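You operate a simulated robot arm through the tools that you are given. There is no shell and no other tool. Be economical: measure what you need, move in short steps, check, and stop when the job is done.

Carry out the task below with a simulated robot arm. There is one attempt and no reset: what you move stays moved.

JOB
Put things in order on the top of the trestle table. At the end: the yellow sanding block from the top of the trestle table is on the blue labelled board (marked "LONG"); the green felt pad stands where the yellow sanding block stood; the blue tape roll from the top of the trestle table stands where the yellow oil bottle stood; the yellow oil bottle stands where the green felt pad stood; whatever was shut is shut again. Leave all else as you found it, and nothing knocked over.
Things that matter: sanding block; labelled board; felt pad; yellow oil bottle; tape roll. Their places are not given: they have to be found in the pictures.

The check looks at the end state, three seconds after you hand in, the way a careful person would. Anything else that was tipped, shoved, dropped, spilled or broken makes it a failure.

ROBOT AND FRAMES
A 6-joint arm with a two-finger parallel gripper, fixed in place. Base frame: the origin is at the foot of the arm, x ahead of it, y to its left, z up; the work surface is at about z = 0.75. Lengths are in m, angles in degrees, forces in N, time in s.
With the tool pointing down near the work surface it reaches from about 0.18 to 0.64 m from the base axis. Its first joint turns from -66.0 to 66.0 degrees. Payload 2.7 kg.
Tool frame: the origin (TCP) lies between the finger pads and is the grasp point; the fingertips stand 0.023 m ahead of it; z points along the fingers, y is the line along which they close. Largest opening 0.094 m; finger width 0.038, thickness 0.01; the body of the gripper, 0.054 by 0.096 m, starts 0.039 m behind the TCP.
Orientation is told as [roll, pitch, yaw] about the base's x, y, z axes, in that order, counted from this pose: with the fingers straight down and closing along the base's y, the tool's x points along the base's -x, its y along +y and its z along -z.

CONTROLS
- The arm moves only by the tool send_rows. Its argument "plan" is one flat list of numbers, 7 for each row, row after row: the gripper command, from -1 (fully open) to 1 (shut), values between in proportion, then the shift along the tool's x, y, z in m, then the turn, a rotation vector about the tool's x, y, z in degrees. In form: [gripper, tx, ty, tz, ax, ay, az, gripper, tx, ty, tz, ax, ay, az, ...]. A call has 1 to 8 rows; each row shifts and turns the commanded pose from where the row before left it, along the tool's axes as they then stand. Each row takes 0.2 s and may step no farther than 0.05 m and 8.6 degrees from the row before; otherwise, or with a gripper value out of range, the whole call is refused. Where a pose cannot be reached the arm comes as near as it can. A force on the tool above 40 N (or 10 N above the force at the start of the call, whichever is more), or a blocked arm, ends the call early, and 0.2 s more pass. Each finger travels about 0.045 m/s and halts on what it meets, pressing with about 34 N; the grip force reading is that of the motor and also rises with nothing between the fingers. The clock runs only during rows and for 0.2 s after the last one: add rows that do not move to give the fingers time. The reply holds the time, the measured pose of the TCP, the force on the tool along the base axes, the opening and the grip force, in the units named above and with some noise.
- Cameras (640 x 400 px; columns grow to the right, rows downward): "scene" is fixed at [0.0966, -0.4681, 1.3979]; the picture's right is [0.46, -0.89, 0.00], its down [-0.66, -0.34, -0.68] and it looks along [0.60, 0.31, -0.74] (base axes); focal length 310 px, centre (320, 200). "wrist" rides on the gripper at [0.086, 0.016, -0.075] in the tool frame; the picture's right is [-0.18, 0.98, 0.00], its down [-0.58, -0.11, -0.81] and it looks along [-0.79, -0.15, 0.59] (tool axes); focal length 243 px, centre (320, 200).
- grab_frame(camera): a new picture of that camera. It takes no simulated time.
- probe_pixels(camera, pixels): there is no depth. For up to 12 entries [column, row, z] of the newest picture of that camera ("zoom" is the newest enlarged one), the place [x, y] in the base frame at which the ray of that pixel passes the height z, good to about 0.003 m, but the place of the scene camera against the robot may be out by one fixed shift of up to 0.018 m in any direction. It takes no simulated time.
- close_up(camera, box): a new picture of the part [left, top, right, bottom] of that camera's present view, enlarged. It takes no simulated time.
- sign_off(): hands the job in; it is judged then, once.

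Go step by step. Measure first, check grasps and placings, and put right what went wrong. The budget is 80 turns and 38 pictures, counting those below and the enlarged ones. Unless the task says otherwise, let go and move clear before handing in, and close with one line.

The tools are called as name(argument=value, ...) on one line, values as JSON. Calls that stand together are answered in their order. send_rows: Moves the arm, as the interface text tells. Its arguments: {"type":"object","properties":{"plan":{"type":"array"}},"required":["plan"]} The other tools are called the same way: grab_frame (camera) takes a picture; probe_pixels (camera, pixels) gives the place at which the rays of pixels pass given heights; close_up (camera, box) takes an enlarged picture of a part of a camera's view; sign_off () hands the job in.

At the start:

```text
time_s: 0.0
tcp_pos: [0.3521, -0.0109, 1.0221]
ee_rot: [0.0, -0.1, 0.1]
wrist_force: [0.4, 0.4, -0.4]
grip_width: 0.0937
grip_force: 0.0
```

scene: 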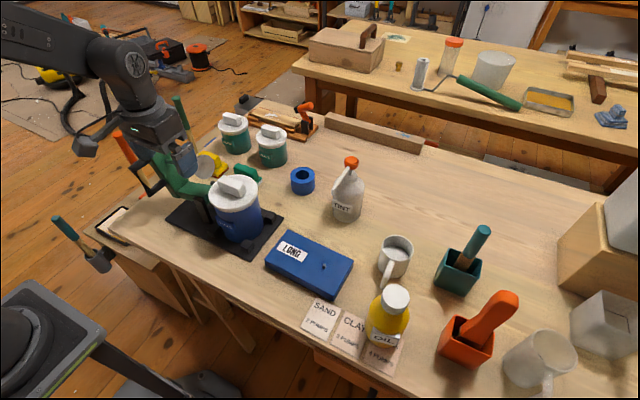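
wrist: 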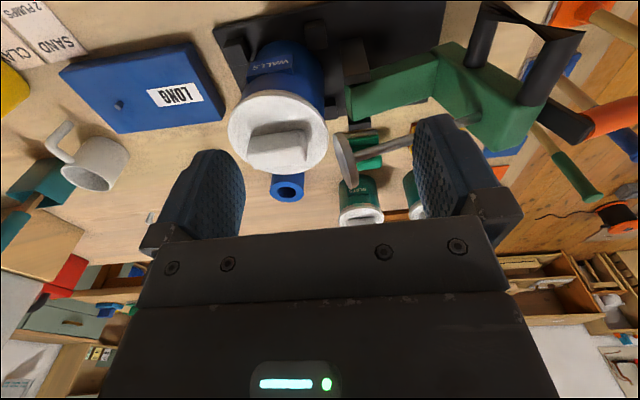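

The scene shows the LONG board near (310,263), the oil bottle at (388,315) and the tape roll at (302,180). The yellow block and green pad are unclear, so I will enlarge those areas.

close_up(camera="scene", box=[140, 90, 340, 215])

close_up(camera="scene", box=[240, 210, 480, 360])

close_up(camera="wrist", box=[220, 0, 540, 240])

```text
3.20 times, centred on (240, 152) of scene
```

zoom: 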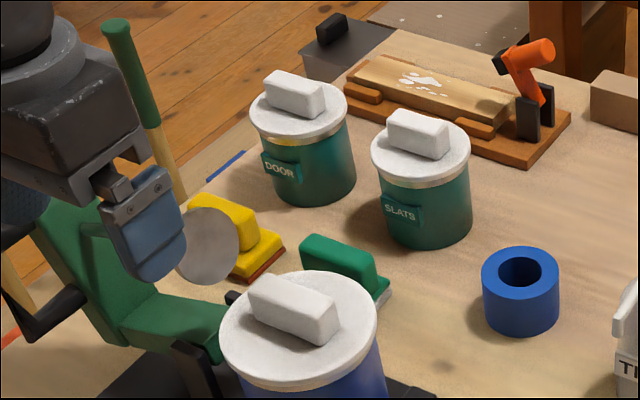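

```text
2.67 times, centred on (360, 285) of scene
```

zoom: 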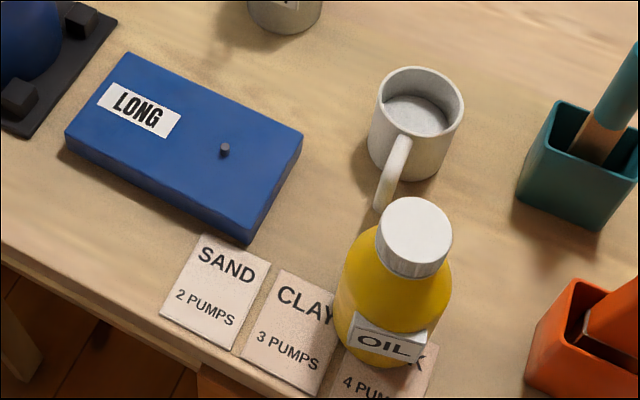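

```text
1.67 times, centred on (380, 120) of wrist
```

zoom: 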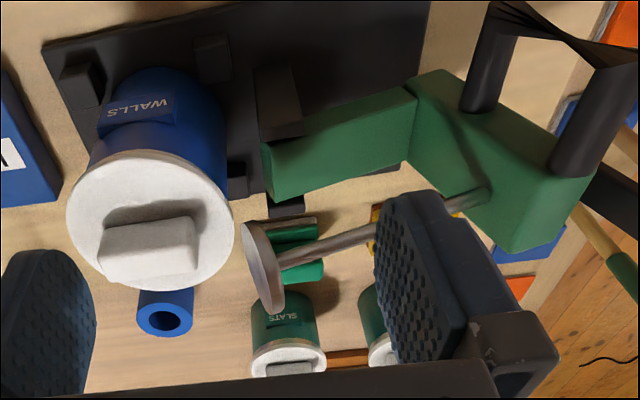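

The zooms show the yellow block at about (213,165), partly behind a disc on a rod, and the green pad at about (247,175). I'll probe key points in both cameras to estimate the scene shift and the positions.

probe_pixels(camera="scene", pixels=[[302.5, 172.8, 0.79], [302.5, 193, 0.75], [265, 265, 0.75], [333, 300, 0.75], [288, 230, 0.78], [353, 263, 0.78], [265, 258, 0.78], [333, 294, 0.78], [246, 172, 0.78], [217, 166, 0.78], [388, 362, 0.75], [396, 296, 0.9]])

probe_pixels(camera="wrist", pixels=[[287, 188, 0.79], [274, 178, 0.75], [303, 178, 0.75], [60, 70, 0.78], [191, 43, 0.78], [222, 121, 0.78], [118, 133, 0.78], [365, 148, 0.78], [375, 163, 0.78], [343, 142, 0.75], [380, 162, 0.75], [119, 105, 0.78]])

```text
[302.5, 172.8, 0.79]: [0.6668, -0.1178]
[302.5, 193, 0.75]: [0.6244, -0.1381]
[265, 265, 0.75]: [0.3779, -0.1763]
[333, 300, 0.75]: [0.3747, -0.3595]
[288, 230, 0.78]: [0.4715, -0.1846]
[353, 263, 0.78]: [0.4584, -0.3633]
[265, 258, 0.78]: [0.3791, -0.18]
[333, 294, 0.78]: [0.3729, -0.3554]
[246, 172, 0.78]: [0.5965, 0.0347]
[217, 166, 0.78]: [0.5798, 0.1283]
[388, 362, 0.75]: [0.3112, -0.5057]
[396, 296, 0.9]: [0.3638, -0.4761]
```

```text
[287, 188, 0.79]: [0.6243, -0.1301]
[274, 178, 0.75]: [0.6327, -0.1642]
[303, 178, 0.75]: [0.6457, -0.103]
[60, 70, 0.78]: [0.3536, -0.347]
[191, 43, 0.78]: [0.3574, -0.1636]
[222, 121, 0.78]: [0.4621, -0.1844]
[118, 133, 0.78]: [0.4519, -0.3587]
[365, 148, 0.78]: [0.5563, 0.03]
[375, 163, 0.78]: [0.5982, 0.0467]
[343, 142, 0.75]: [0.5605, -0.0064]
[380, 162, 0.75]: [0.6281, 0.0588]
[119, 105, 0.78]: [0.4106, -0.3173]
```

Both cameras agree to about 1–2 cm. I'll raise the hand slightly and shift it left to get a clearer look at the block, pad and machine.

send_rows(plan=[-1, 0.02, 0.04, -0.02, 0, 0, 0, -1, 0.02, 0.04, -0.02, 0, 0, 0, -1, 0.02, 0.04, -0.02, 0, 0, 0, -1, 0.02, 0.04, -0.02, 0, 0, 0])

grab_frame(camera="wrist")

grab_frame(camera="scene")

```text
time_s: 1.0
tcp_pos: [0.2709, 0.1515, 1.1032]
ee_rot: [0.0, -0.1, -0.1]
wrist_force: [-0.2, 0.0, 0.6]
grip_width: 0.0939
grip_force: 0.1
```

```text
32 pictures are left
```

wrist: 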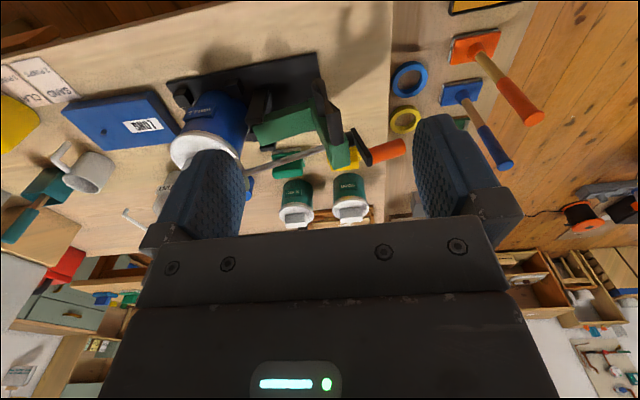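

```text
31 pictures are left
```

scene: 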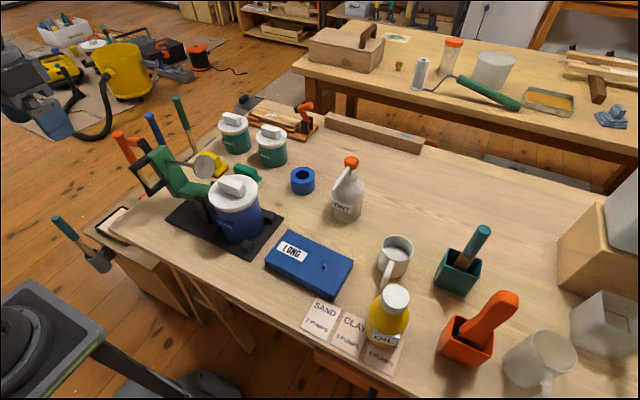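

The scene is now clear on the left; the machine is around (175,175) with its rod ending in a disc near (200,167). I'll enlarge both views.

close_up(camera="scene", box=[90, 90, 290, 260])

close_up(camera="wrist", box=[140, 20, 440, 240])

```text
2.35 times, centred on (190, 175) of scene
```

zoom: 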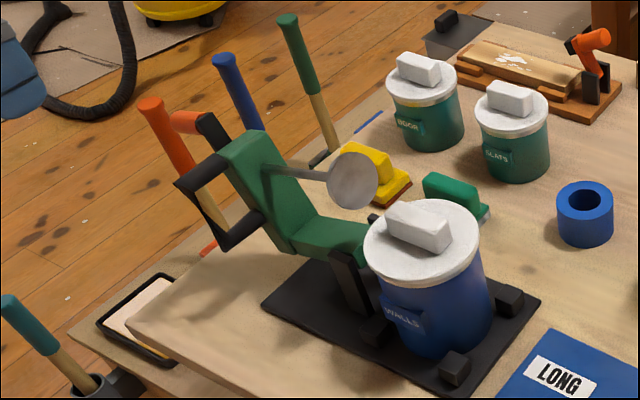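

```text
1.82 times, centred on (290, 130) of wrist
```

zoom: 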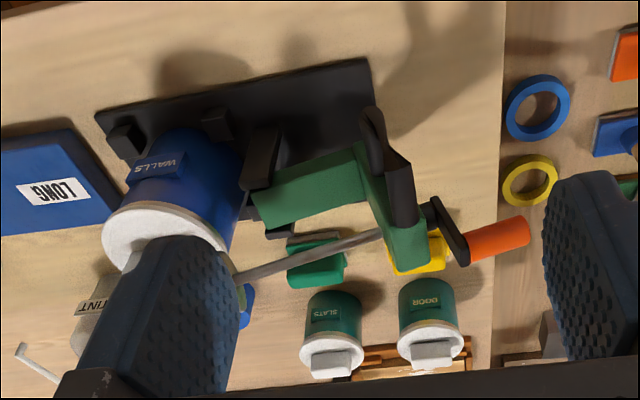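

It is a press with a crank. By triangulation its body top is about (0.45,0.14,0.93) and its disc about (0.44,0,0.93), so I'll stay above 1.0 there. Next I'll move forward at z 1.1 to look down on the block and pad.

send_rows(plan=[-1, -0.046, -0.0145, 0, 0, 0, 0, -1, -0.046, -0.0145, 0, 0, 0, 0, -1, -0.046, -0.0145, 0, 0, 0, 0, -1, -0.046, -0.0145, 0, 0, 0, 0, -1, -0.046, -0.0145, 0, 0, 0, 0])

grab_frame(camera="wrist")

close_up(camera="wrist", box=[180, 0, 440, 180])

```text
time_s: 2.2
tcp_pos: [0.5033, 0.0789, 1.1015]
ee_rot: [0.1, 0.1, 0.0]
wrist_force: [-0.1, 0.3, -0.3]
grip_width: 0.0939
grip_force: 0.0
```

```text
28 pictures are left
```

wrist: 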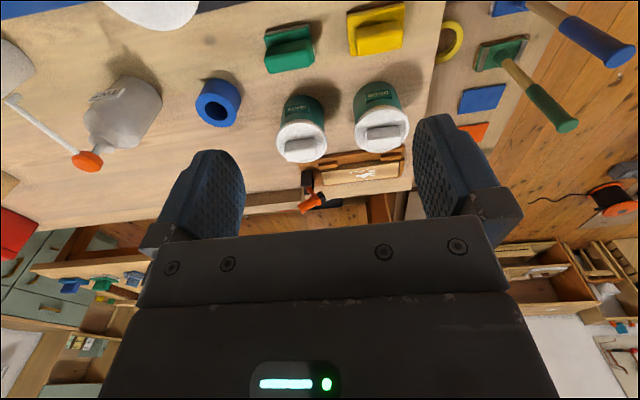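

```text
2.22 times, centred on (310, 90) of wrist
```

zoom: 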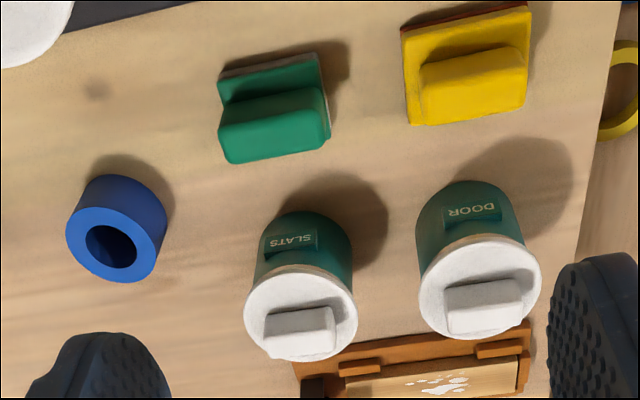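

From above, the pad and block each show a plate with a ridge along y, and the tape roll is at about (0.63,-0.13). I'll probe the edges in this zoom.

probe_pixels(camera="zoom", pixels=[[220, 73, 0.755], [318, 53, 0.755], [331, 138, 0.755], [218, 118, 0.785], [322, 95, 0.785], [228, 162, 0.785], [403, 30, 0.755], [530, 3, 0.755], [420, 68, 0.785], [522, 45, 0.785], [425, 122, 0.785], [525, 102, 0.785]])

probe_pixels(camera="zoom", pixels=[[110, 245, 0.79], [67, 238, 0.79], [155, 252, 0.79], [115, 208, 0.79], [105, 282, 0.79], [166, 205, 0.75], [410, 125, 0.77], [528, 102, 0.77], [301, 330, 0.86], [482, 300, 0.86], [269, 250, 0.75], [435, 215, 0.75]])

```text
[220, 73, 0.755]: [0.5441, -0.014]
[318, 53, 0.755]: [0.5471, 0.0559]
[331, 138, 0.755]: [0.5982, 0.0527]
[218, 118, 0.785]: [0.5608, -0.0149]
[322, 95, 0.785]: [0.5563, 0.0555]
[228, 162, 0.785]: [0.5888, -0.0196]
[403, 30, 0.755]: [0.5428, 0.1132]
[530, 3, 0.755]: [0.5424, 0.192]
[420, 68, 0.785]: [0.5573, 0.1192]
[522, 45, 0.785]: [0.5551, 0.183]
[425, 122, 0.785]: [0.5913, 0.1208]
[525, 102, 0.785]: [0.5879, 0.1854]
```

```text
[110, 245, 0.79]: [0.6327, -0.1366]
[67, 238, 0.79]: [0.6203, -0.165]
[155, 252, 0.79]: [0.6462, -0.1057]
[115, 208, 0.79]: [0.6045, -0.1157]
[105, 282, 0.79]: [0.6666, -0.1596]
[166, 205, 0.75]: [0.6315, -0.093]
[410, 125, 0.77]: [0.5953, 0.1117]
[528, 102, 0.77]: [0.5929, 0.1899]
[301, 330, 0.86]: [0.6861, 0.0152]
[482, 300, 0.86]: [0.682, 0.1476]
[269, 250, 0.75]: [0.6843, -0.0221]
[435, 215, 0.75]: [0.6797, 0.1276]
```

Pad centre is about (0.571,0.02), size 0.053×0.07; block centre is about (0.569,0.152), size 0.055×0.078, both nearly axis-aligned. I'll turn the tool +90° yaw so the fingers close along x with the camera toward -y.

send_rows(plan=[-1, 0, 0, 0, 0, 0, -8.5, -1, 0, 0, 0, 0, 0, -8.5, -1, 0, 0, 0, 0, 0, -8.5, -1, 0, 0, 0, 0, 0, -8.5, -1, 0, 0, 0, 0, 0, -8.5, -1, 0, 0, 0, 0, 0, -8.5, -1, 0, 0, 0, 0, 0, -8.5, -1, 0, 0, 0, 0, 0, -8.5])

send_rows(plan=[-1, 0, 0, 0, 0, 0, -8.5, -1, 0, 0, 0, 0, 0, -8.5, -1, 0, 0, 0, 0, 0, -5, -1, -0.035, -0.033, 0, 0, 0, 0, -1, -0.038, -0.033, 0, 0, 0, 0])

grab_frame(camera="wrist")

```text
time_s: 4.0
tcp_pos: [0.5019, 0.0764, 1.1034]
ee_rot: [-0.2, -0.1, 68.2]
wrist_force: [-0.3, 0.1, 0.6]
grip_width: 0.0938
grip_force: 0.2
```

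```text
refused: row 5 steps farther than a row can; nothing moved
```

```text
26 pictures are left
```

wrist: 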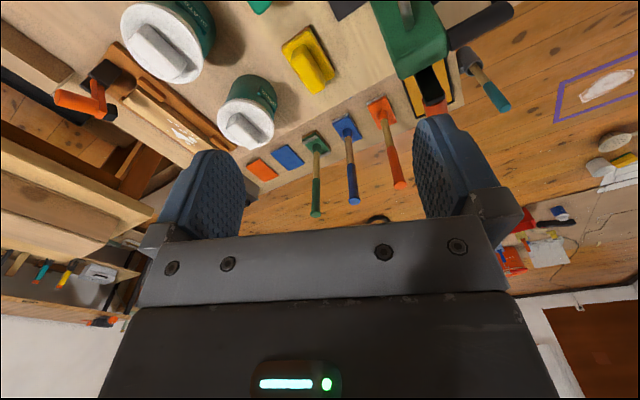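

The second call was refused because its last step was slightly too long; nothing moved. Resending with smaller steps.

send_rows(plan=[-1, 0, 0, 0, 0, 0, -8.5, -1, 0, 0, 0, 0, 0, -8.5, -1, 0, 0, 0, 0, 0, -4.8, -1, -0.025, -0.022, 0, 0, 0, 0, -1, -0.025, -0.022, 0, 0, 0, 0, -1, -0.0255, -0.023, 0, 0, 0, 0])

grab_frame(camera="wrist")

```text
time_s: 5.4
tcp_pos: [0.5693, 0.1519, 1.1031]
ee_rot: [0.0, 0.0, 89.8]
wrist_force: [0.3, 0.1, -0.9]
grip_width: 0.094
grip_force: 0.1
```

```text
25 pictures are left
```

wrist: 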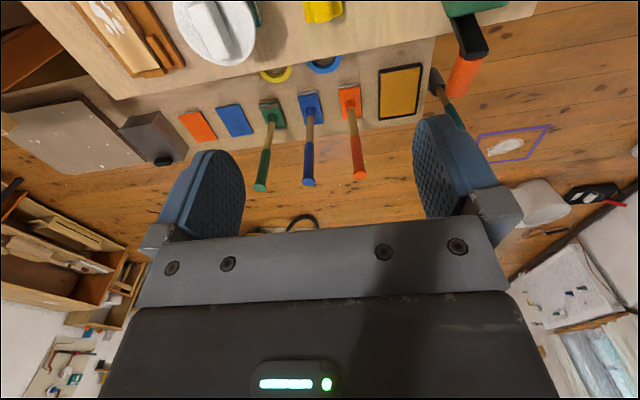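

Aligned above the block at (0.569,0.152). Lowering to about 0.86 with the opening slightly narrowed, then checking.

send_rows(plan=[-0.7, 0, 0, 0.048, 0, 0, 0, -0.7, 0, 0, 0.048, 0, 0, 0, -0.7, 0, 0, 0.048, 0, 0, 0, -0.7, 0, 0, 0.048, 0, 0, 0, -0.7, 0, 0, 0.048, 0, 0, 0])

grab_frame(camera="wrist")

grab_frame(camera="scene")

```text
time_s: 6.6
tcp_pos: [0.5696, 0.1556, 0.8641]
ee_rot: [-0.1, 0.0, 89.8]
wrist_force: [-0.3, -0.7, -0.2]
grip_width: 0.0797
grip_force: 0.0
```

```text
24 pictures are left
```

wrist: 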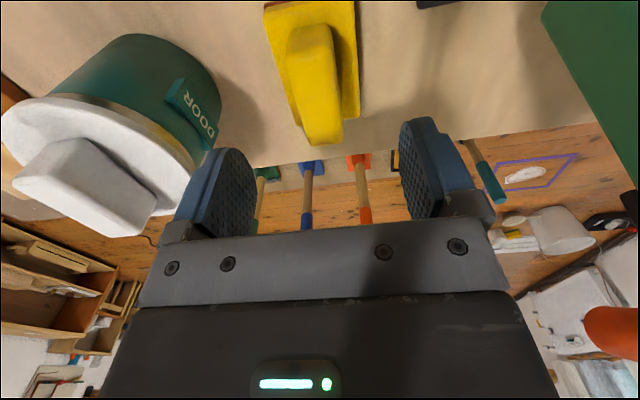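

```text
23 pictures are left
```

scene: 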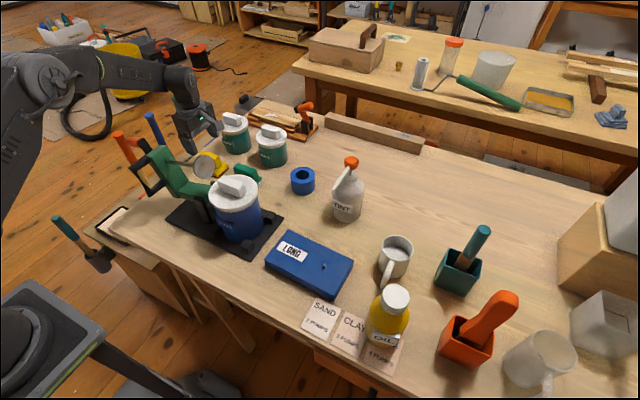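

The forearm clears the press well. I'll probe the block in this close wrist view to refine its centre.

probe_pixels(camera="wrist", pixels=[[265, 8, 0.772], [356, 3, 0.772], [298, 122, 0.772], [360, 116, 0.772], [288, 50, 0.79], [331, 30, 0.79], [309, 145, 0.79], [343, 140, 0.79], [264, 3, 0.75], [190, 100, 0.77]])

```text
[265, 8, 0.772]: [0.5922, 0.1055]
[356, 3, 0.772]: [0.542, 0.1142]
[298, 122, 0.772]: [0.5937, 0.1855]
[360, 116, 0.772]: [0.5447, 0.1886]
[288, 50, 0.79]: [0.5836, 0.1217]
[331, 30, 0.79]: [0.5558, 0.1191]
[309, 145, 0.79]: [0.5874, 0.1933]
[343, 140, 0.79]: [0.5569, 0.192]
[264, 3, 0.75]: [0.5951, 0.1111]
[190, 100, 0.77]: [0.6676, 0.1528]
```

Block centre is about (0.568,0.150). Descending to TCP z 0.777 and closing on the plate sides.

send_rows(plan=[-0.7, 0.0055, 0.001, 0.03, 0, 0, 0, -0.7, 0, 0, 0.03, 0, 0, 0, -0.7, 0, 0, 0.027, 0, 0, 0, -0.7, 0, 0, 0, 0, 0, 0])

send_rows(plan=[0.5, 0, 0, 0, 0, 0, 0, 0.5, 0, 0, 0, 0, 0, 0, 0.5, 0, 0, 0, 0, 0, 0, 0.5, 0, 0, 0, 0, 0, 0])

grab_frame(camera="wrist")

```text
time_s: 7.6
tcp_pos: [0.5685, 0.1493, 0.7745]
ee_rot: [-0.1, 0.0, 89.8]
wrist_force: [-0.4, 0.0, -0.5]
grip_width: 0.08
grip_force: 0.1
```

```text
time_s: 8.6
tcp_pos: [0.5686, 0.1478, 0.7754]
ee_rot: [0.0, -0.1, 89.8]
wrist_force: [0.0, 0.4, -0.2]
grip_width: 0.0534
grip_force: 34.2
```

```text
22 pictures are left
```

wrist: 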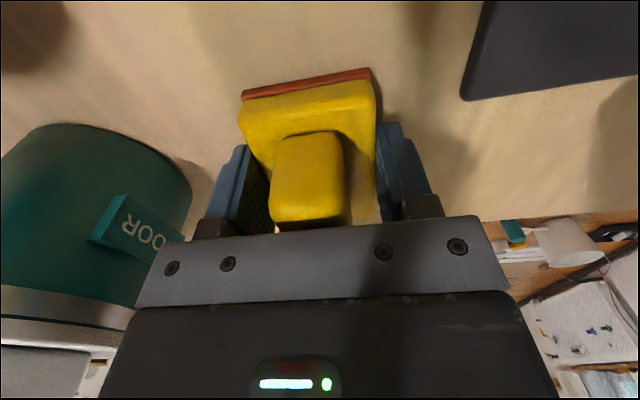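

Gripped (0.053 wide, 34 N). I'll probe the block's near sole edge for its exact y, then lift.

probe_pixels(camera="wrist", pixels=[[242, 90, 0.757], [371, 68, 0.757], [240, 115, 0.775], [374, 85, 0.775]])

send_rows(plan=[0.5, 0, 0, -0.02, 0, 0, 0, 0.5, 0, 0, -0.045, 0, 0, 0, 0.5, 0, 0, -0.045, 0, 0, 0, 0.5, 0, 0, -0.045, 0, 0, 0, 0.5, 0, 0, -0.045, 0, 0, 0, 0.5, 0, 0, -0.045, 0, 0, 0])

```text
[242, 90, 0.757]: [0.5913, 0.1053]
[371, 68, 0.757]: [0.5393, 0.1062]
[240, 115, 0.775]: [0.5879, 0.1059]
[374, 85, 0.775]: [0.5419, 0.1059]
```

```text
time_s: 10.0
tcp_pos: [0.5695, 0.1452, 1.0209]
ee_rot: [0.0, 0.0, 89.8]
wrist_force: [-0.4, 0.1, -1.4]
grip_width: 0.0533
grip_force: 34.0
```

Block is lifted; its original centre was about (0.5675,0.148). I'll carry it high past the board to y≈-0.36 so the wrist camera can see the board.

send_rows(plan=[0.5, 0, 0, -0.04, 0, 0, 0, 0.5, 0.046, 0.0145, 0, 0, 0, 0, 0.5, 0.046, 0.0145, 0, 0, 0, 0, 0.5, 0.046, 0.0145, 0, 0, 0, 0, 0.5, 0.046, 0.0145, 0, 0, 0, 0, 0.5, 0.046, 0.0145, 0, 0, 0, 0, 0.5, 0.046, 0.0145, 0, 0, 0, 0, 0.5, 0.046, 0.0145, 0, 0, 0, 0])

send_rows(plan=[0.5, 0.046, 0.0145, 0, 0, 0, 0, 0.5, 0.046, 0.0145, 0, 0, 0, 0, 0.5, 0.046, 0.0145, 0, 0, 0, 0, 0.5, 0.046, 0.0145, 0, 0, 0, 0])

grab_frame(camera="wrist")

```text
time_s: 11.8
tcp_pos: [0.4652, -0.1768, 1.0601]
ee_rot: [-0.1, 0.1, 89.9]
wrist_force: [-0.2, 0.0, -0.8]
grip_width: 0.0535
grip_force: 33.9
```

```text
time_s: 12.8
tcp_pos: [0.4069, -0.3595, 1.0627]
ee_rot: [-0.1, -0.2, 89.7]
wrist_force: [-0.3, 0.4, -1.2]
grip_width: 0.0535
grip_force: 34.1
```

```text
21 pictures are left
```

wrist: 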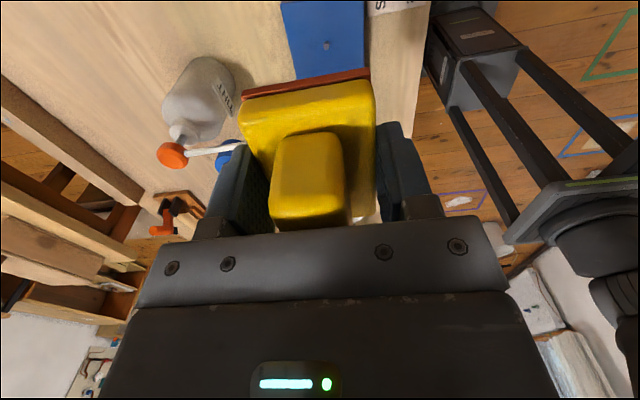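

The board's near edge shows at about (283–363,3) and its peg at (326,45). Probing for peg, edges and height.

probe_pixels(camera="wrist", pixels=[[326, 45, 0.77], [326, 45, 0.78], [326, 45, 0.79], [326, 45, 0.8], [282, 3, 0.78], [364, 3, 0.78], [366, 70, 0.78], [290, 80, 0.78], [366, 70, 0.75]])

close_up(camera="scene", box=[240, 210, 400, 310])

```text
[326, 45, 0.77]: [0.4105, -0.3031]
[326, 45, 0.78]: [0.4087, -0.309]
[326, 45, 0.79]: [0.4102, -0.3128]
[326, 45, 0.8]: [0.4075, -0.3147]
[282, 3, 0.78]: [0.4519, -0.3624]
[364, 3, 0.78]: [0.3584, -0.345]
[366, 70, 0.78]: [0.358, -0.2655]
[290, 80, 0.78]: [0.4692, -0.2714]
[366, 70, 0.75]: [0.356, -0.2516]
```

```text
4.00 times, centred on (320, 260) of scene
```

zoom: 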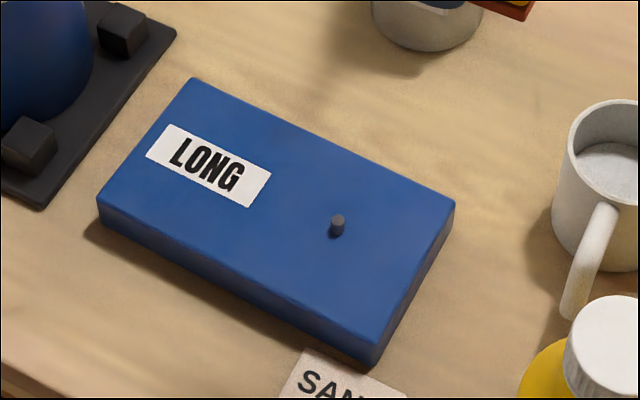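

The board spans x≈0.357–0.463, y≈-0.355–-0.175, with the peg at (0.409,-0.311). I'll place the block centred at (0.411,-0.243), clear of the peg, first moving over and lowering to 0.83.

send_rows(plan=[0.5, -0.0388, -0.0015, 0, 0, 0, 0, 0.5, -0.0388, -0.0015, 0, 0, 0, 0, 0.5, -0.0388, -0.001, 0, 0, 0, 0, 0.5, 0, 0, 0.0465, 0, 0, 0, 0.5, 0, 0, 0.0465, 0, 0, 0, 0.5, 0, 0, 0.0465, 0, 0, 0, 0.5, 0, 0, 0.0465, 0, 0, 0, 0.5, 0, 0, 0.0465, 0, 0, 0])

grab_frame(camera="wrist")

close_up(camera="scene", box=[240, 190, 400, 310])

```text
time_s: 14.6
tcp_pos: [0.4123, -0.2415, 0.829]
ee_rot: [-0.2, 0.0, 89.8]
wrist_force: [-0.2, 0.3, -0.9]
grip_width: 0.0532
grip_force: 33.7
```

```text
19 pictures are left
```

wrist: 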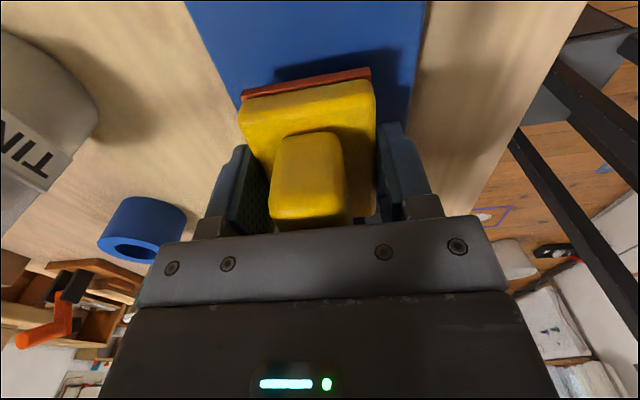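

```text
3.33 times, centred on (320, 250) of scene
```

zoom: 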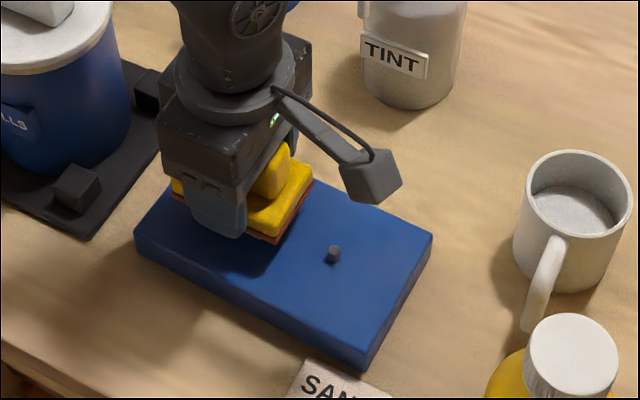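

The block hangs well over the board, clear of the peg; note the camera is a solid body. Lowering in small steps until contact.

send_rows(plan=[0.5, 0, 0, 0.012, 0, 0, 0, 0.5, 0, 0, 0.006, 0, 0, 0, 0.5, 0, 0, 0.004, 0, 0, 0, 0.5, 0, 0, 0.003, 0, 0, 0, 0.5, 0, 0, 0.003, 0, 0, 0, 0.5, 0, 0, 0.003, 0, 0, 0])

```text
time_s: 15.8
tcp_pos: [0.4138, -0.243, 0.803]
ee_rot: [-0.2, 0.2, 89.8]
wrist_force: [-0.8, -0.1, 4.0]
grip_width: 0.0535
grip_force: 33.6
stopped in row 6: the force on the tool passed its limit (the readings are from after the stop); the commanded pose is now the measured one
```

Contact at z 0.803. Opening and rising.

send_rows(plan=[-0.6, 0, 0, 0, 0, 0, 0, -0.6, 0, 0, 0, 0, 0, 0, -0.6, 0, 0, 0, 0, 0, 0, -0.6, 0, 0, -0.02, 0, 0, 0, -0.6, 0, 0, -0.04, 0, 0, 0, -0.6, 0, 0, -0.045, 0, 0, 0, -0.6, 0, 0, -0.045, 0, 0, 0, -0.6, 0, 0, -0.045, 0, 0, 0])

close_up(camera="scene", box=[240, 190, 400, 310])

```text
time_s: 17.6
tcp_pos: [0.4115, -0.2421, 0.9995]
ee_rot: [-0.1, 0.0, 89.8]
wrist_force: [-0.3, 0.5, 0.2]
grip_width: 0.075
grip_force: 0.0
```

```text
3.33 times, centred on (320, 250) of scene
```

zoom: 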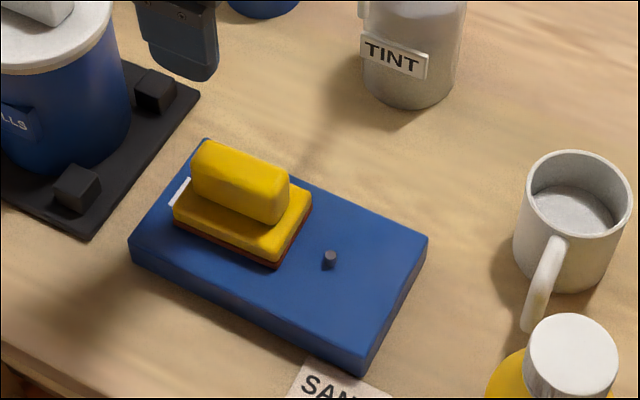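

The block rests flat on the board, clear of the peg; the board seems to have moved by only a few mm. Next, the pad: moving high to above (0.571,0.02).

send_rows(plan=[-0.7, 0, 0, -0.045, 0, 0, 0, -0.7, -0.0374, -0.0228, 0, 0, 0, 0, -0.7, -0.0374, -0.0228, 0, 0, 0, 0, -0.7, -0.0374, -0.0228, 0, 0, 0, 0, -0.7, -0.0374, -0.0228, 0, 0, 0, 0, -0.7, -0.0374, -0.0228, 0, 0, 0, 0, -0.7, -0.0374, -0.0228, 0, 0, 0, 0, -0.7, -0.0374, -0.0228, 0, 0, 0, 0])

send_rows(plan=[-0.7, 0, 0, 0.046, 0, 0, 0, -0.7, 0, 0, 0.046, 0, 0, 0, -0.7, 0, 0, 0.046, 0, 0, 0, -0.7, 0, 0, 0.042, 0, 0, 0])

grab_frame(camera="wrist")

```text
time_s: 19.4
tcp_pos: [0.5744, 0.0178, 1.0419]
ee_rot: [-0.2, 0.2, 89.8]
wrist_force: [1.2, -0.3, -0.1]
grip_width: 0.0803
grip_force: 0.2
```

```text
time_s: 20.4
tcp_pos: [0.5714, 0.0177, 0.8621]
ee_rot: [-0.3, 0.1, 89.8]
wrist_force: [0.0, -0.3, 0.2]
grip_width: 0.0799
grip_force: 0.1
```

```text
16 pictures are left
```

wrist: 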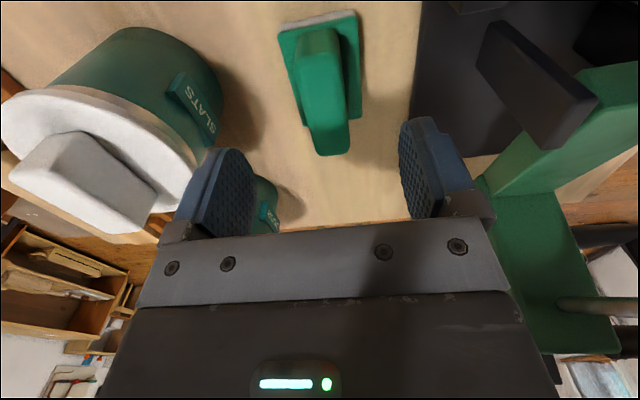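

The pad is visible at (278–360, 12–150), between the fingers' lines. Probing its corners.

probe_pixels(camera="wrist", pixels=[[278, 30, 0.772], [356, 13, 0.772], [302, 123, 0.772], [361, 117, 0.772], [296, 40, 0.79], [341, 28, 0.79], [314, 155, 0.79], [349, 150, 0.79], [470, 150, 0.755], [410, 120, 0.755], [600, 300, 0.93]])

```text
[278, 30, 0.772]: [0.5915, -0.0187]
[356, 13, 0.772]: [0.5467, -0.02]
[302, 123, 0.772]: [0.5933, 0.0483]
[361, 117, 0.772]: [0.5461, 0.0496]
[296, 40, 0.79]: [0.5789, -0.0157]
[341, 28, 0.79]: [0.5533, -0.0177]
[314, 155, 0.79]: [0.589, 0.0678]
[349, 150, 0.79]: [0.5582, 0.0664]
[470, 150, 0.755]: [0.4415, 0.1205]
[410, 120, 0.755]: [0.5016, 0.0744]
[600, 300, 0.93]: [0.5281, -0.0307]
```

Pad centre is about (0.570,0.0165). Descending and closing.

send_rows(plan=[-0.7, 0.001, 0.001, 0.03, 0, 0, 0, -0.7, 0, 0, 0.03, 0, 0, 0, -0.7, 0, 0, 0.026, 0, 0, 0, -0.7, 0, 0, 0, 0, 0, 0])

send_rows(plan=[0.5, 0, 0, 0, 0, 0, 0, 0.5, 0, 0, 0, 0, 0, 0, 0.5, 0, 0, 0, 0, 0, 0, 0.5, 0, 0, 0, 0, 0, 0])

grab_frame(camera="wrist")

```text
time_s: 21.4
tcp_pos: [0.5752, 0.0173, 0.7773]
ee_rot: [-0.4, 0.1, 89.8]
wrist_force: [1.1, 0.1, -0.4]
grip_width: 0.08
grip_force: 0.0
```

```text
time_s: 22.4
tcp_pos: [0.5741, 0.0174, 0.7784]
ee_rot: [-0.3, 0.0, 89.8]
wrist_force: [0.9, -0.1, -0.6]
grip_width: 0.049
grip_force: 33.8
```

```text
15 pictures are left
```

wrist: 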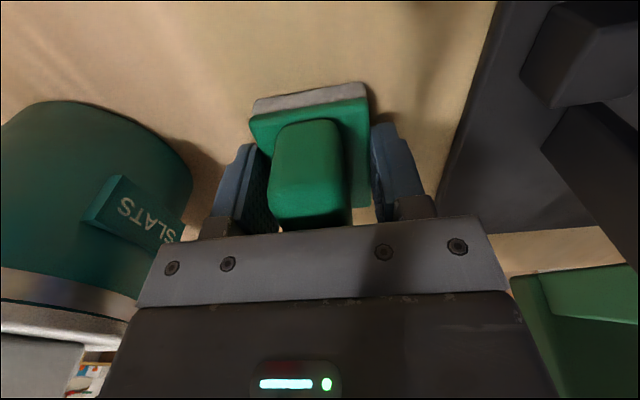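

Gripped at 0.049 wide. I'll probe its near edge for the y offset and lift high.

probe_pixels(camera="wrist", pixels=[[252, 105, 0.757], [367, 84, 0.757], [249, 122, 0.77], [370, 98, 0.77]])

send_rows(plan=[0.5, 0, 0, -0.02, 0, 0, 0, 0.5, 0, 0, -0.045, 0, 0, 0, 0.5, 0, 0, -0.045, 0, 0, 0, 0.5, 0, 0, -0.045, 0, 0, 0, 0.5, 0, 0, -0.045, 0, 0, 0, 0.5, 0, 0, -0.045, 0, 0, 0])

```text
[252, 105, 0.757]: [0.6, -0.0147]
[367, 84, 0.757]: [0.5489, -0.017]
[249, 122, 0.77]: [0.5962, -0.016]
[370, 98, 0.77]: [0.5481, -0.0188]
```

```text
time_s: 23.9
tcp_pos: [0.5728, 0.0146, 1.0231]
ee_rot: [-0.2, 0.1, 89.8]
wrist_force: [-0.6, -0.3, -1.5]
grip_width: 0.0492
grip_force: 33.7
```

The pad is centred on the TCP. Carrying it to the block's old place (0.568,0.148) and lowering to about 0.80.

send_rows(plan=[0.5, -0.044, 0.0017, 0, 0, 0, 0, 0.5, -0.044, 0.0016, 0, 0, 0, 0, 0.5, -0.044, 0.0016, 0, 0, 0, 0, 0.5, 0, 0, 0.048, 0, 0, 0, 0.5, 0, 0, 0.048, 0, 0, 0, 0.5, 0, 0, 0.048, 0, 0, 0, 0.5, 0, 0, 0.048, 0, 0, 0, 0.5, 0, 0, 0.02, 0, 0, 0])

```text
time_s: 25.6
tcp_pos: [0.5676, 0.1503, 0.8119]
ee_rot: [-0.3, 0.1, 89.8]
wrist_force: [0.1, -0.1, 0.0]
grip_width: 0.0491
grip_force: 33.8
```

send_rows(plan=[0.5, 0.002, 0, 0.015, 0, 0, 0, 0.5, 0, 0, 0.01, 0, 0, 0, 0.5, 0, 0, 0.004, 0, 0, 0, 0.5, 0, 0, 0.002, 0, 0, 0, 0.5, 0, 0, 0.002, 0, 0, 0, 0.5, 0, 0, 0.002, 0, 0, 0])

```text
time_s: 27.1
tcp_pos: [0.5692, 0.1474, 0.7774]
ee_rot: [-0.4, 0.0, 89.7]
wrist_force: [-11.7, -1.5, 21.2]
grip_width: 0.0492
grip_force: 33.7
```

Contact is made (21 N up). I'll ease up 2 mm, then release and rise.

send_rows(plan=[0.5, 0, 0, -0.002, 0, 0, 0, -0.7, 0, 0, 0, 0, 0, 0, -0.7, 0, 0, 0, 0, 0, 0, -0.7, 0, 0, 0, 0, 0, 0, -0.7, 0, 0, 0, 0, 0, 0, -0.7, 0, 0, -0.02, 0, 0, 0, -0.7, 0, 0, -0.045, 0, 0, 0, -0.7, 0, 0, -0.045, 0, 0, 0])

grab_frame(camera="wrist")

```text
time_s: 28.9
tcp_pos: [0.5705, 0.1459, 0.8876]
ee_rot: [-0.3, 0.1, 89.8]
wrist_force: [-0.3, 0.3, -0.3]
grip_width: 0.0798
grip_force: 0.0
```

```text
14 pictures are left
```

wrist: 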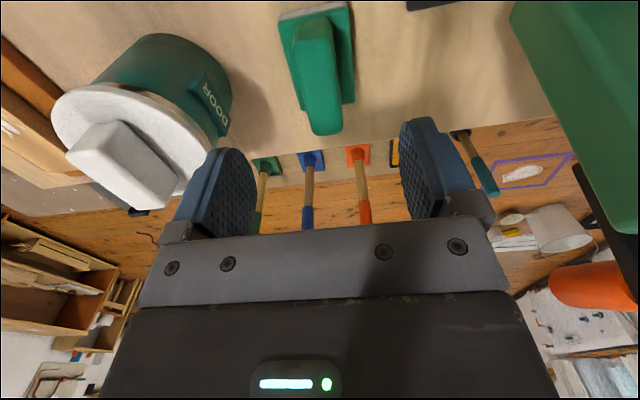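

probe_pixels(camera="wrist", pixels=[[279, 20, 0.772], [351, 7, 0.772], [303, 108, 0.772], [355, 103, 0.772]])

send_rows(plan=[-1, 0, 0, -0.045, 0, 0, 0, -1, 0, 0, -0.045, 0, 0, 0, -1, 0, 0, -0.045, 0, 0, 0, -1, 0, 0, -0.03, 0, 0, 0])

```text
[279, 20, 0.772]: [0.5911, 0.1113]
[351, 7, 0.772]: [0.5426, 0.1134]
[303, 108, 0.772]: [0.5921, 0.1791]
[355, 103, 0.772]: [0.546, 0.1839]
```

```text
time_s: 29.9
tcp_pos: [0.5697, 0.1471, 1.0514]
ee_rot: [-0.2, 0.2, 89.8]
wrist_force: [-0.6, -1.0, 0.3]
grip_width: 0.0938
grip_force: 0.1
```

The pad is at about (0.568,0.147), as wanted. Next, the oil bottle: travelling high toward (0.32,-0.44).

send_rows(plan=[-1, 0.042, 0.018, 0, 0, 0, 0, -1, 0.042, 0.018, 0, 0, 0, 0, -1, 0.042, 0.018, 0, 0, 0, 0, -1, 0.042, 0.018, 0, 0, 0, 0, -1, 0.042, 0.018, 0, 0, 0, 0, -1, 0.042, 0.018, 0, 0, 0, 0, -1, 0.042, 0.018, 0, 0, 0, 0])

send_rows(plan=[-1, 0.042, 0.018, 0, 0, 0, 0, -1, 0.042, 0.018, 0, 0, 0, 0, -1, 0.042, 0.018, 0, 0, 0, 0, -1, 0.042, 0.018, 0, 0, 0, 0, -1, 0.042, 0.018, 0, 0, 0, 0, -1, 0.042, 0.018, 0, 0, 0, 0, -1, 0.042, 0.018, 0, 0, 0, 0])

grab_frame(camera="wrist")

```text
time_s: 31.4
tcp_pos: [0.4406, -0.1477, 1.0508]
ee_rot: [-0.3, 0.1, 89.8]
wrist_force: [1.0, 0.2, -0.1]
grip_width: 0.0939
grip_force: 0.0
```

```text
time_s: 33.0
tcp_pos: [0.3136, -0.4415, 1.0502]
ee_rot: [-0.2, 0.1, 89.9]
wrist_force: [0.2, -0.2, -1.0]
grip_width: 0.0941
grip_force: 0.0
```

```text
13 pictures are left
```

wrist: 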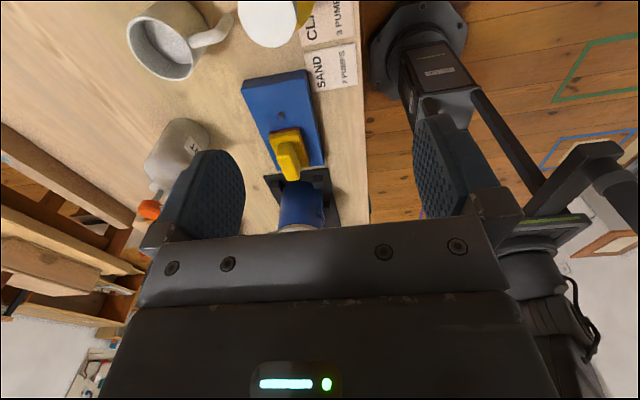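

The cap is at (272,15), too near the top edge. I'll back up 7 cm toward -y for a better view of the bottle.

send_rows(plan=[-1, 0.035, 0, 0, 0, 0, 0, -1, 0.035, 0, 0, 0, 0, 0])

grab_frame(camera="wrist")

```text
time_s: 33.6
tcp_pos: [0.3128, -0.511, 1.051]
ee_rot: [-0.3, 0.1, 89.8]
wrist_force: [-0.2, 0.0, -0.3]
grip_width: 0.0938
grip_force: 0.0
```

```text
12 pictures are left
```

wrist: 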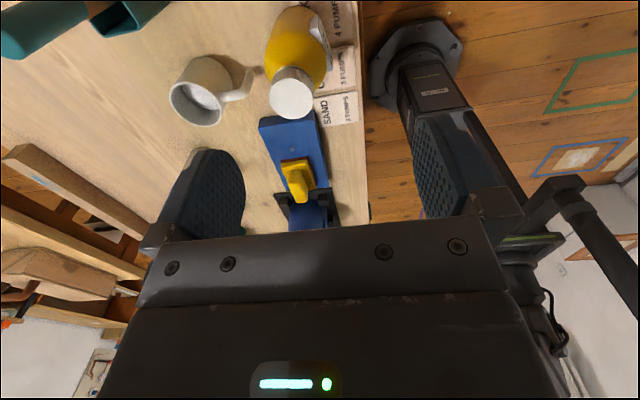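

By triangulation the cap top is at about (0.353,-0.465,0.885) and the body is about 0.07 wide. The mug handle is near, so I'll probe it and the bottle edges.

probe_pixels(camera="wrist", pixels=[[291, 95, 0.885], [268, 95, 0.885], [314, 95, 0.885], [265, 60, 0.82], [331, 55, 0.82], [264, 60, 0.8], [252, 80, 0.79], [255, 70, 0.8], [245, 97, 0.79], [331, 55, 0.8], [200, 90, 0.84]])

close_up(camera="wrist", box=[150, 0, 370, 137])

```text
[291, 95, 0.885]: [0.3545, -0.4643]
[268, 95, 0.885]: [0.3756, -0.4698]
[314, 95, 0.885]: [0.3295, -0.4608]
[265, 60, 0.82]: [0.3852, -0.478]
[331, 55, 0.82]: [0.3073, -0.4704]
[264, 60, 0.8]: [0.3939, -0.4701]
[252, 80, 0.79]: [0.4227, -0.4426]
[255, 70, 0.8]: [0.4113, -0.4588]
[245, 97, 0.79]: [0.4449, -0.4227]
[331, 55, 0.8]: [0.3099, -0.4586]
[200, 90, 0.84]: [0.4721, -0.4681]
```

```text
2.91 times, centred on (260, 68) of wrist
```

zoom: 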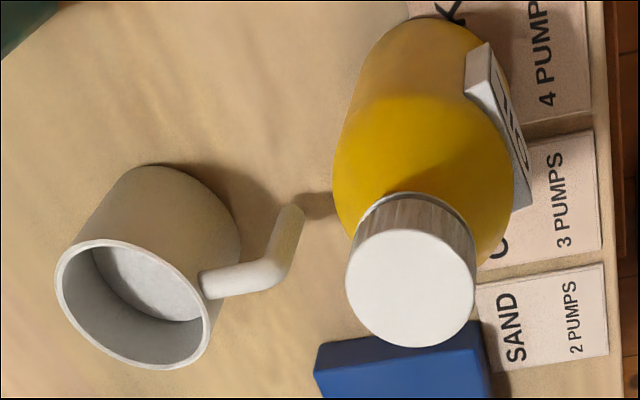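

The bottle top (0.885) would hit the palm in a body grasp, so I'll grip its cap (about 0.046 wide, z≈0.858–0.885), keeping yaw 90. Moving above (0.353,-0.465) at z 0.94.

send_rows(plan=[-0.6, -0.023, -0.02, 0, 0, 0, 0, -0.6, -0.023, -0.02, 0, 0, 0, 0, -0.6, 0, 0, 0.045, 0, 0, 0, -0.6, 0, 0, 0.045, 0, 0, 0, -0.6, 0, 0, 0.02, 0, 0, 0, -0.6, 0, 0, 0, 0, 0, 0])

grab_frame(camera="wrist")

```text
time_s: 35.0
tcp_pos: [0.3539, -0.4639, 0.9421]
ee_rot: [-0.3, 0.1, 89.8]
wrist_force: [0.5, 0.6, -1.0]
grip_width: 0.0752
grip_force: 0.0
```

```text
10 pictures are left
```

wrist: 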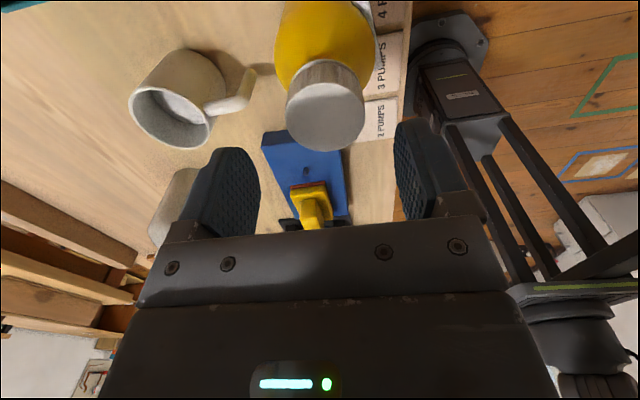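

The cap sits at (326,117), centred between the fingers. Quick probe to confirm.

probe_pixels(camera="wrist", pixels=[[326, 117, 0.885], [287, 115, 0.885], [365, 113, 0.885], [326, 151, 0.885], [325, 83, 0.885]])

```text
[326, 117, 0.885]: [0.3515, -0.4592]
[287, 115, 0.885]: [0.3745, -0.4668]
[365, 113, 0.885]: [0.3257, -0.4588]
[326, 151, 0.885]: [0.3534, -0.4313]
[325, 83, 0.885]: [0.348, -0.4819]
```

Cap centre is about (0.351,-0.461). Descending to 0.880 and closing.

send_rows(plan=[-0.6, -0.003, 0.0025, 0.02, 0, 0, 0, -0.6, 0, 0, 0.02, 0, 0, 0, -0.6, 0, 0, 0.021, 0, 0, 0, -0.6, 0, 0, 0, 0, 0, 0, 0.6, 0, 0, 0, 0, 0, 0, 0.6, 0, 0, 0, 0, 0, 0, 0.6, 0, 0, 0, 0, 0, 0, 0.6, 0, 0, 0, 0, 0, 0])

grab_frame(camera="wrist")

```text
time_s: 36.9
tcp_pos: [0.3504, -0.4614, 0.884]
ee_rot: [-0.4, 0.1, 89.8]
wrist_force: [-4.2, 1.0, 12.9]
grip_width: 0.0451
grip_force: 33.5
```

```text
9 pictures are left
```

wrist: 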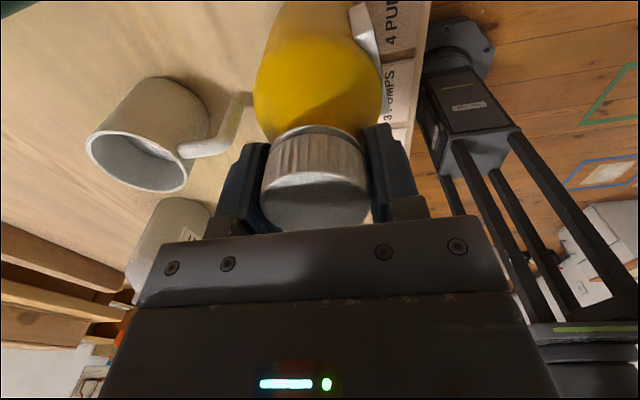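

Gripped on the cap (0.045). Lifting gently first to check hold.

send_rows(plan=[0.7, 0, 0, -0.01, 0, 0, 0, 0.7, 0, 0, -0.02, 0, 0, 0, 0.7, 0, 0, -0.02, 0, 0, 0, 0.7, 0, 0, -0.02, 0, 0, 0])

grab_frame(camera="scene")

```text
time_s: 37.9
tcp_pos: [0.3516, -0.4593, 0.9527]
ee_rot: [-0.3, 0.0, 89.8]
wrist_force: [0.0, -0.3, -0.5]
grip_width: 0.0447
grip_force: 33.5
```

```text
8 pictures are left
```

scene: 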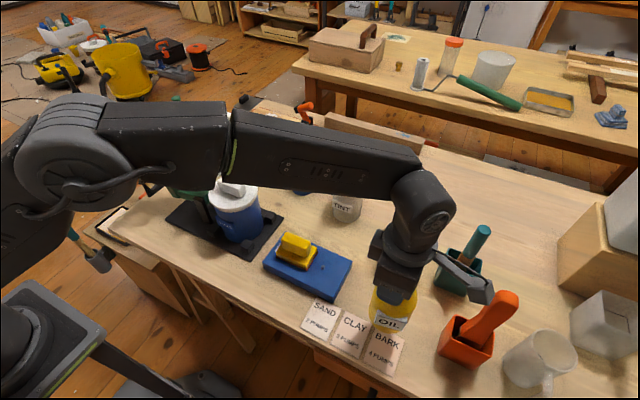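

The bottle is held and off the table. Raising to z≈1.12 and carrying it over toward (0.5705,0.0165).

send_rows(plan=[0.7, 0, 0, -0.042, 0, 0, 0, 0.7, 0, 0, -0.042, 0, 0, 0, 0.7, 0, 0, -0.042, 0, 0, 0, 0.7, 0, 0, -0.042, 0, 0, 0, 0.7, -0.0398, -0.0183, 0, 0, 0, 0, 0.7, -0.0398, -0.0183, 0, 0, 0, 0, 0.7, -0.0398, -0.0183, 0, 0, 0, 0, 0.7, -0.0398, -0.0183, 0, 0, 0, 0])

send_rows(plan=[0.7, -0.0398, -0.0183, 0, 0, 0, 0, 0.7, -0.0398, -0.0183, 0, 0, 0, 0, 0.7, -0.0398, -0.0183, 0, 0, 0, 0, 0.7, -0.0398, -0.0183, 0, 0, 0, 0, 0.7, -0.0398, -0.0183, 0, 0, 0, 0, 0.7, -0.0398, -0.0183, 0, 0, 0, 0, 0.7, -0.0398, -0.0183, 0, 0, 0, 0, 0.7, -0.0398, -0.0183, 0, 0, 0, 0])

```text
time_s: 39.6
tcp_pos: [0.4265, -0.3024, 1.1188]
ee_rot: [-0.3, 0.1, 89.8]
wrist_force: [-0.2, 0.2, -0.8]
grip_width: 0.0446
grip_force: 33.6
```

```text
time_s: 41.5
tcp_pos: [0.5718, 0.0171, 1.1184]
ee_rot: [-0.3, 0.1, 89.8]
wrist_force: [-0.7, -0.2, -1.1]
grip_width: 0.0445
grip_force: 34.3
```

Above the target at (0.572,0.017). Lowering to about TCP 0.90 (bottle base near 0.766).

send_rows(plan=[0.7, 0, 0.001, 0.045, 0, 0, 0, 0.7, 0, 0, 0.045, 0, 0, 0, 0.7, 0, 0, 0.045, 0, 0, 0, 0.7, 0, 0, 0.045, 0, 0, 0, 0.7, 0, 0, 0.038, 0, 0, 0, 0.7, 0, 0, 0, 0, 0, 0])

grab_frame(camera="wrist")

```text
time_s: 42.9
tcp_pos: [0.5734, 0.0139, 0.8999]
ee_rot: [-0.3, 0.0, 89.8]
wrist_force: [0.0, -0.4, -2.2]
grip_width: 0.0444
grip_force: 34.2
```

```text
7 pictures are left
```

wrist: 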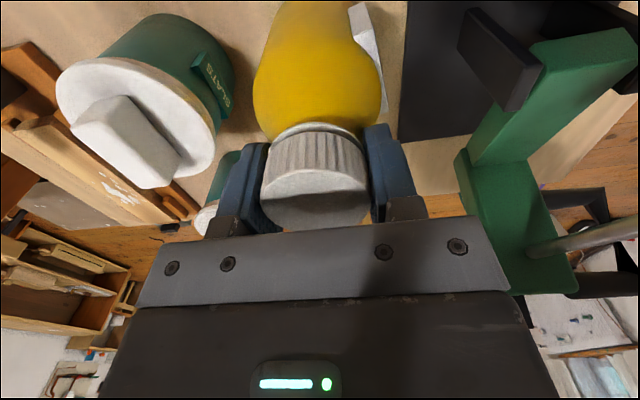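

The bottle hangs upright and clear. Lowering in small steps to contact.

send_rows(plan=[0.7, 0, 0.001, 0.008, 0, 0, 0, 0.7, 0, 0, 0.004, 0, 0, 0, 0.7, 0, 0, 0.002, 0, 0, 0, 0.7, 0, 0, 0.002, 0, 0, 0, 0.7, 0, 0, 0.002, 0, 0, 0, 0.7, 0, 0, 0.002, 0, 0, 0])

```text
time_s: 44.2
tcp_pos: [0.5717, 0.0154, 0.8811]
ee_rot: [-0.4, 0.1, 89.8]
wrist_force: [-0.7, 1.8, 4.8]
grip_width: 0.0438
grip_force: 34.3
```

Light contact (4.8 N). Releasing and rising.

send_rows(plan=[-0.6, 0, 0, 0, 0, 0, 0, -0.6, 0, 0, 0, 0, 0, 0, -0.6, 0, 0, 0, 0, 0, 0, -0.6, 0, 0, -0.015, 0, 0, 0, -0.6, 0, 0, -0.03, 0, 0, 0, -0.6, 0, 0, -0.04, 0, 0, 0, -0.6, 0, 0, -0.04, 0, 0, 0, -0.6, 0, 0, -0.04, 0, 0, 0])

grab_frame(camera="wrist")

```text
time_s: 46.0
tcp_pos: [0.5716, 0.0149, 1.0452]
ee_rot: [-0.4, 0.0, 89.8]
wrist_force: [0.5, 0.3, 0.1]
grip_width: 0.0754
grip_force: 0.0
```

```text
6 pictures are left
```

wrist: 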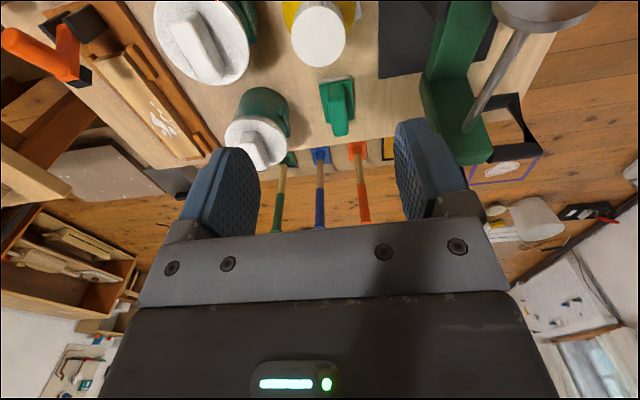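

The bottle stands upright at (290–345,0–65). For the tape roll, a yaw of -12° keeps the camera away from the TINT bottle, so I'll rotate +102° about tool z and then move over the roll.

send_rows(plan=[-1, 0, 0, 0, 0, 0, 8.5, -1, 0, 0, 0, 0, 0, 8.5, -1, 0, 0, 0, 0, 0, 8.5, -1, 0, 0, 0, 0, 0, 8.5, -1, 0, 0, 0, 0, 0, 8.5, -1, 0, 0, 0, 0, 0, 8.5, -1, 0, 0, 0, 0, 0, 8.5, -1, 0, 0, 0, 0, 0, 8.5])

send_rows(plan=[-1, 0, 0, 0, 0, 0, 8.5, -1, 0, 0, 0, 0, 0, 8.5, -1, 0, 0, 0, 0, 0, 8.5, -1, 0, 0, 0, 0, 0, 8.3, -1, -0.018, -0.0333, 0, 0, 0, 0, -1, -0.018, -0.0333, 0, 0, 0, 0, -1, -0.018, -0.0333, 0, 0, 0, 0, -1, -0.018, -0.0333, 0, 0, 0, 0])

```text
time_s: 47.9
tcp_pos: [0.5708, 0.016, 1.0463]
ee_rot: [-0.1, -0.1, 21.6]
wrist_force: [0.2, -0.3, 0.2]
grip_width: 0.0941
grip_force: 0.0
```

```text
time_s: 49.6
tcp_pos: [0.6097, -0.1278, 1.0447]
ee_rot: [0.0, -0.2, -11.9]
wrist_force: [0.0, -0.3, 0.1]
grip_width: 0.094
grip_force: 0.0
out of reach, approached as far as the arm can: row 8
```

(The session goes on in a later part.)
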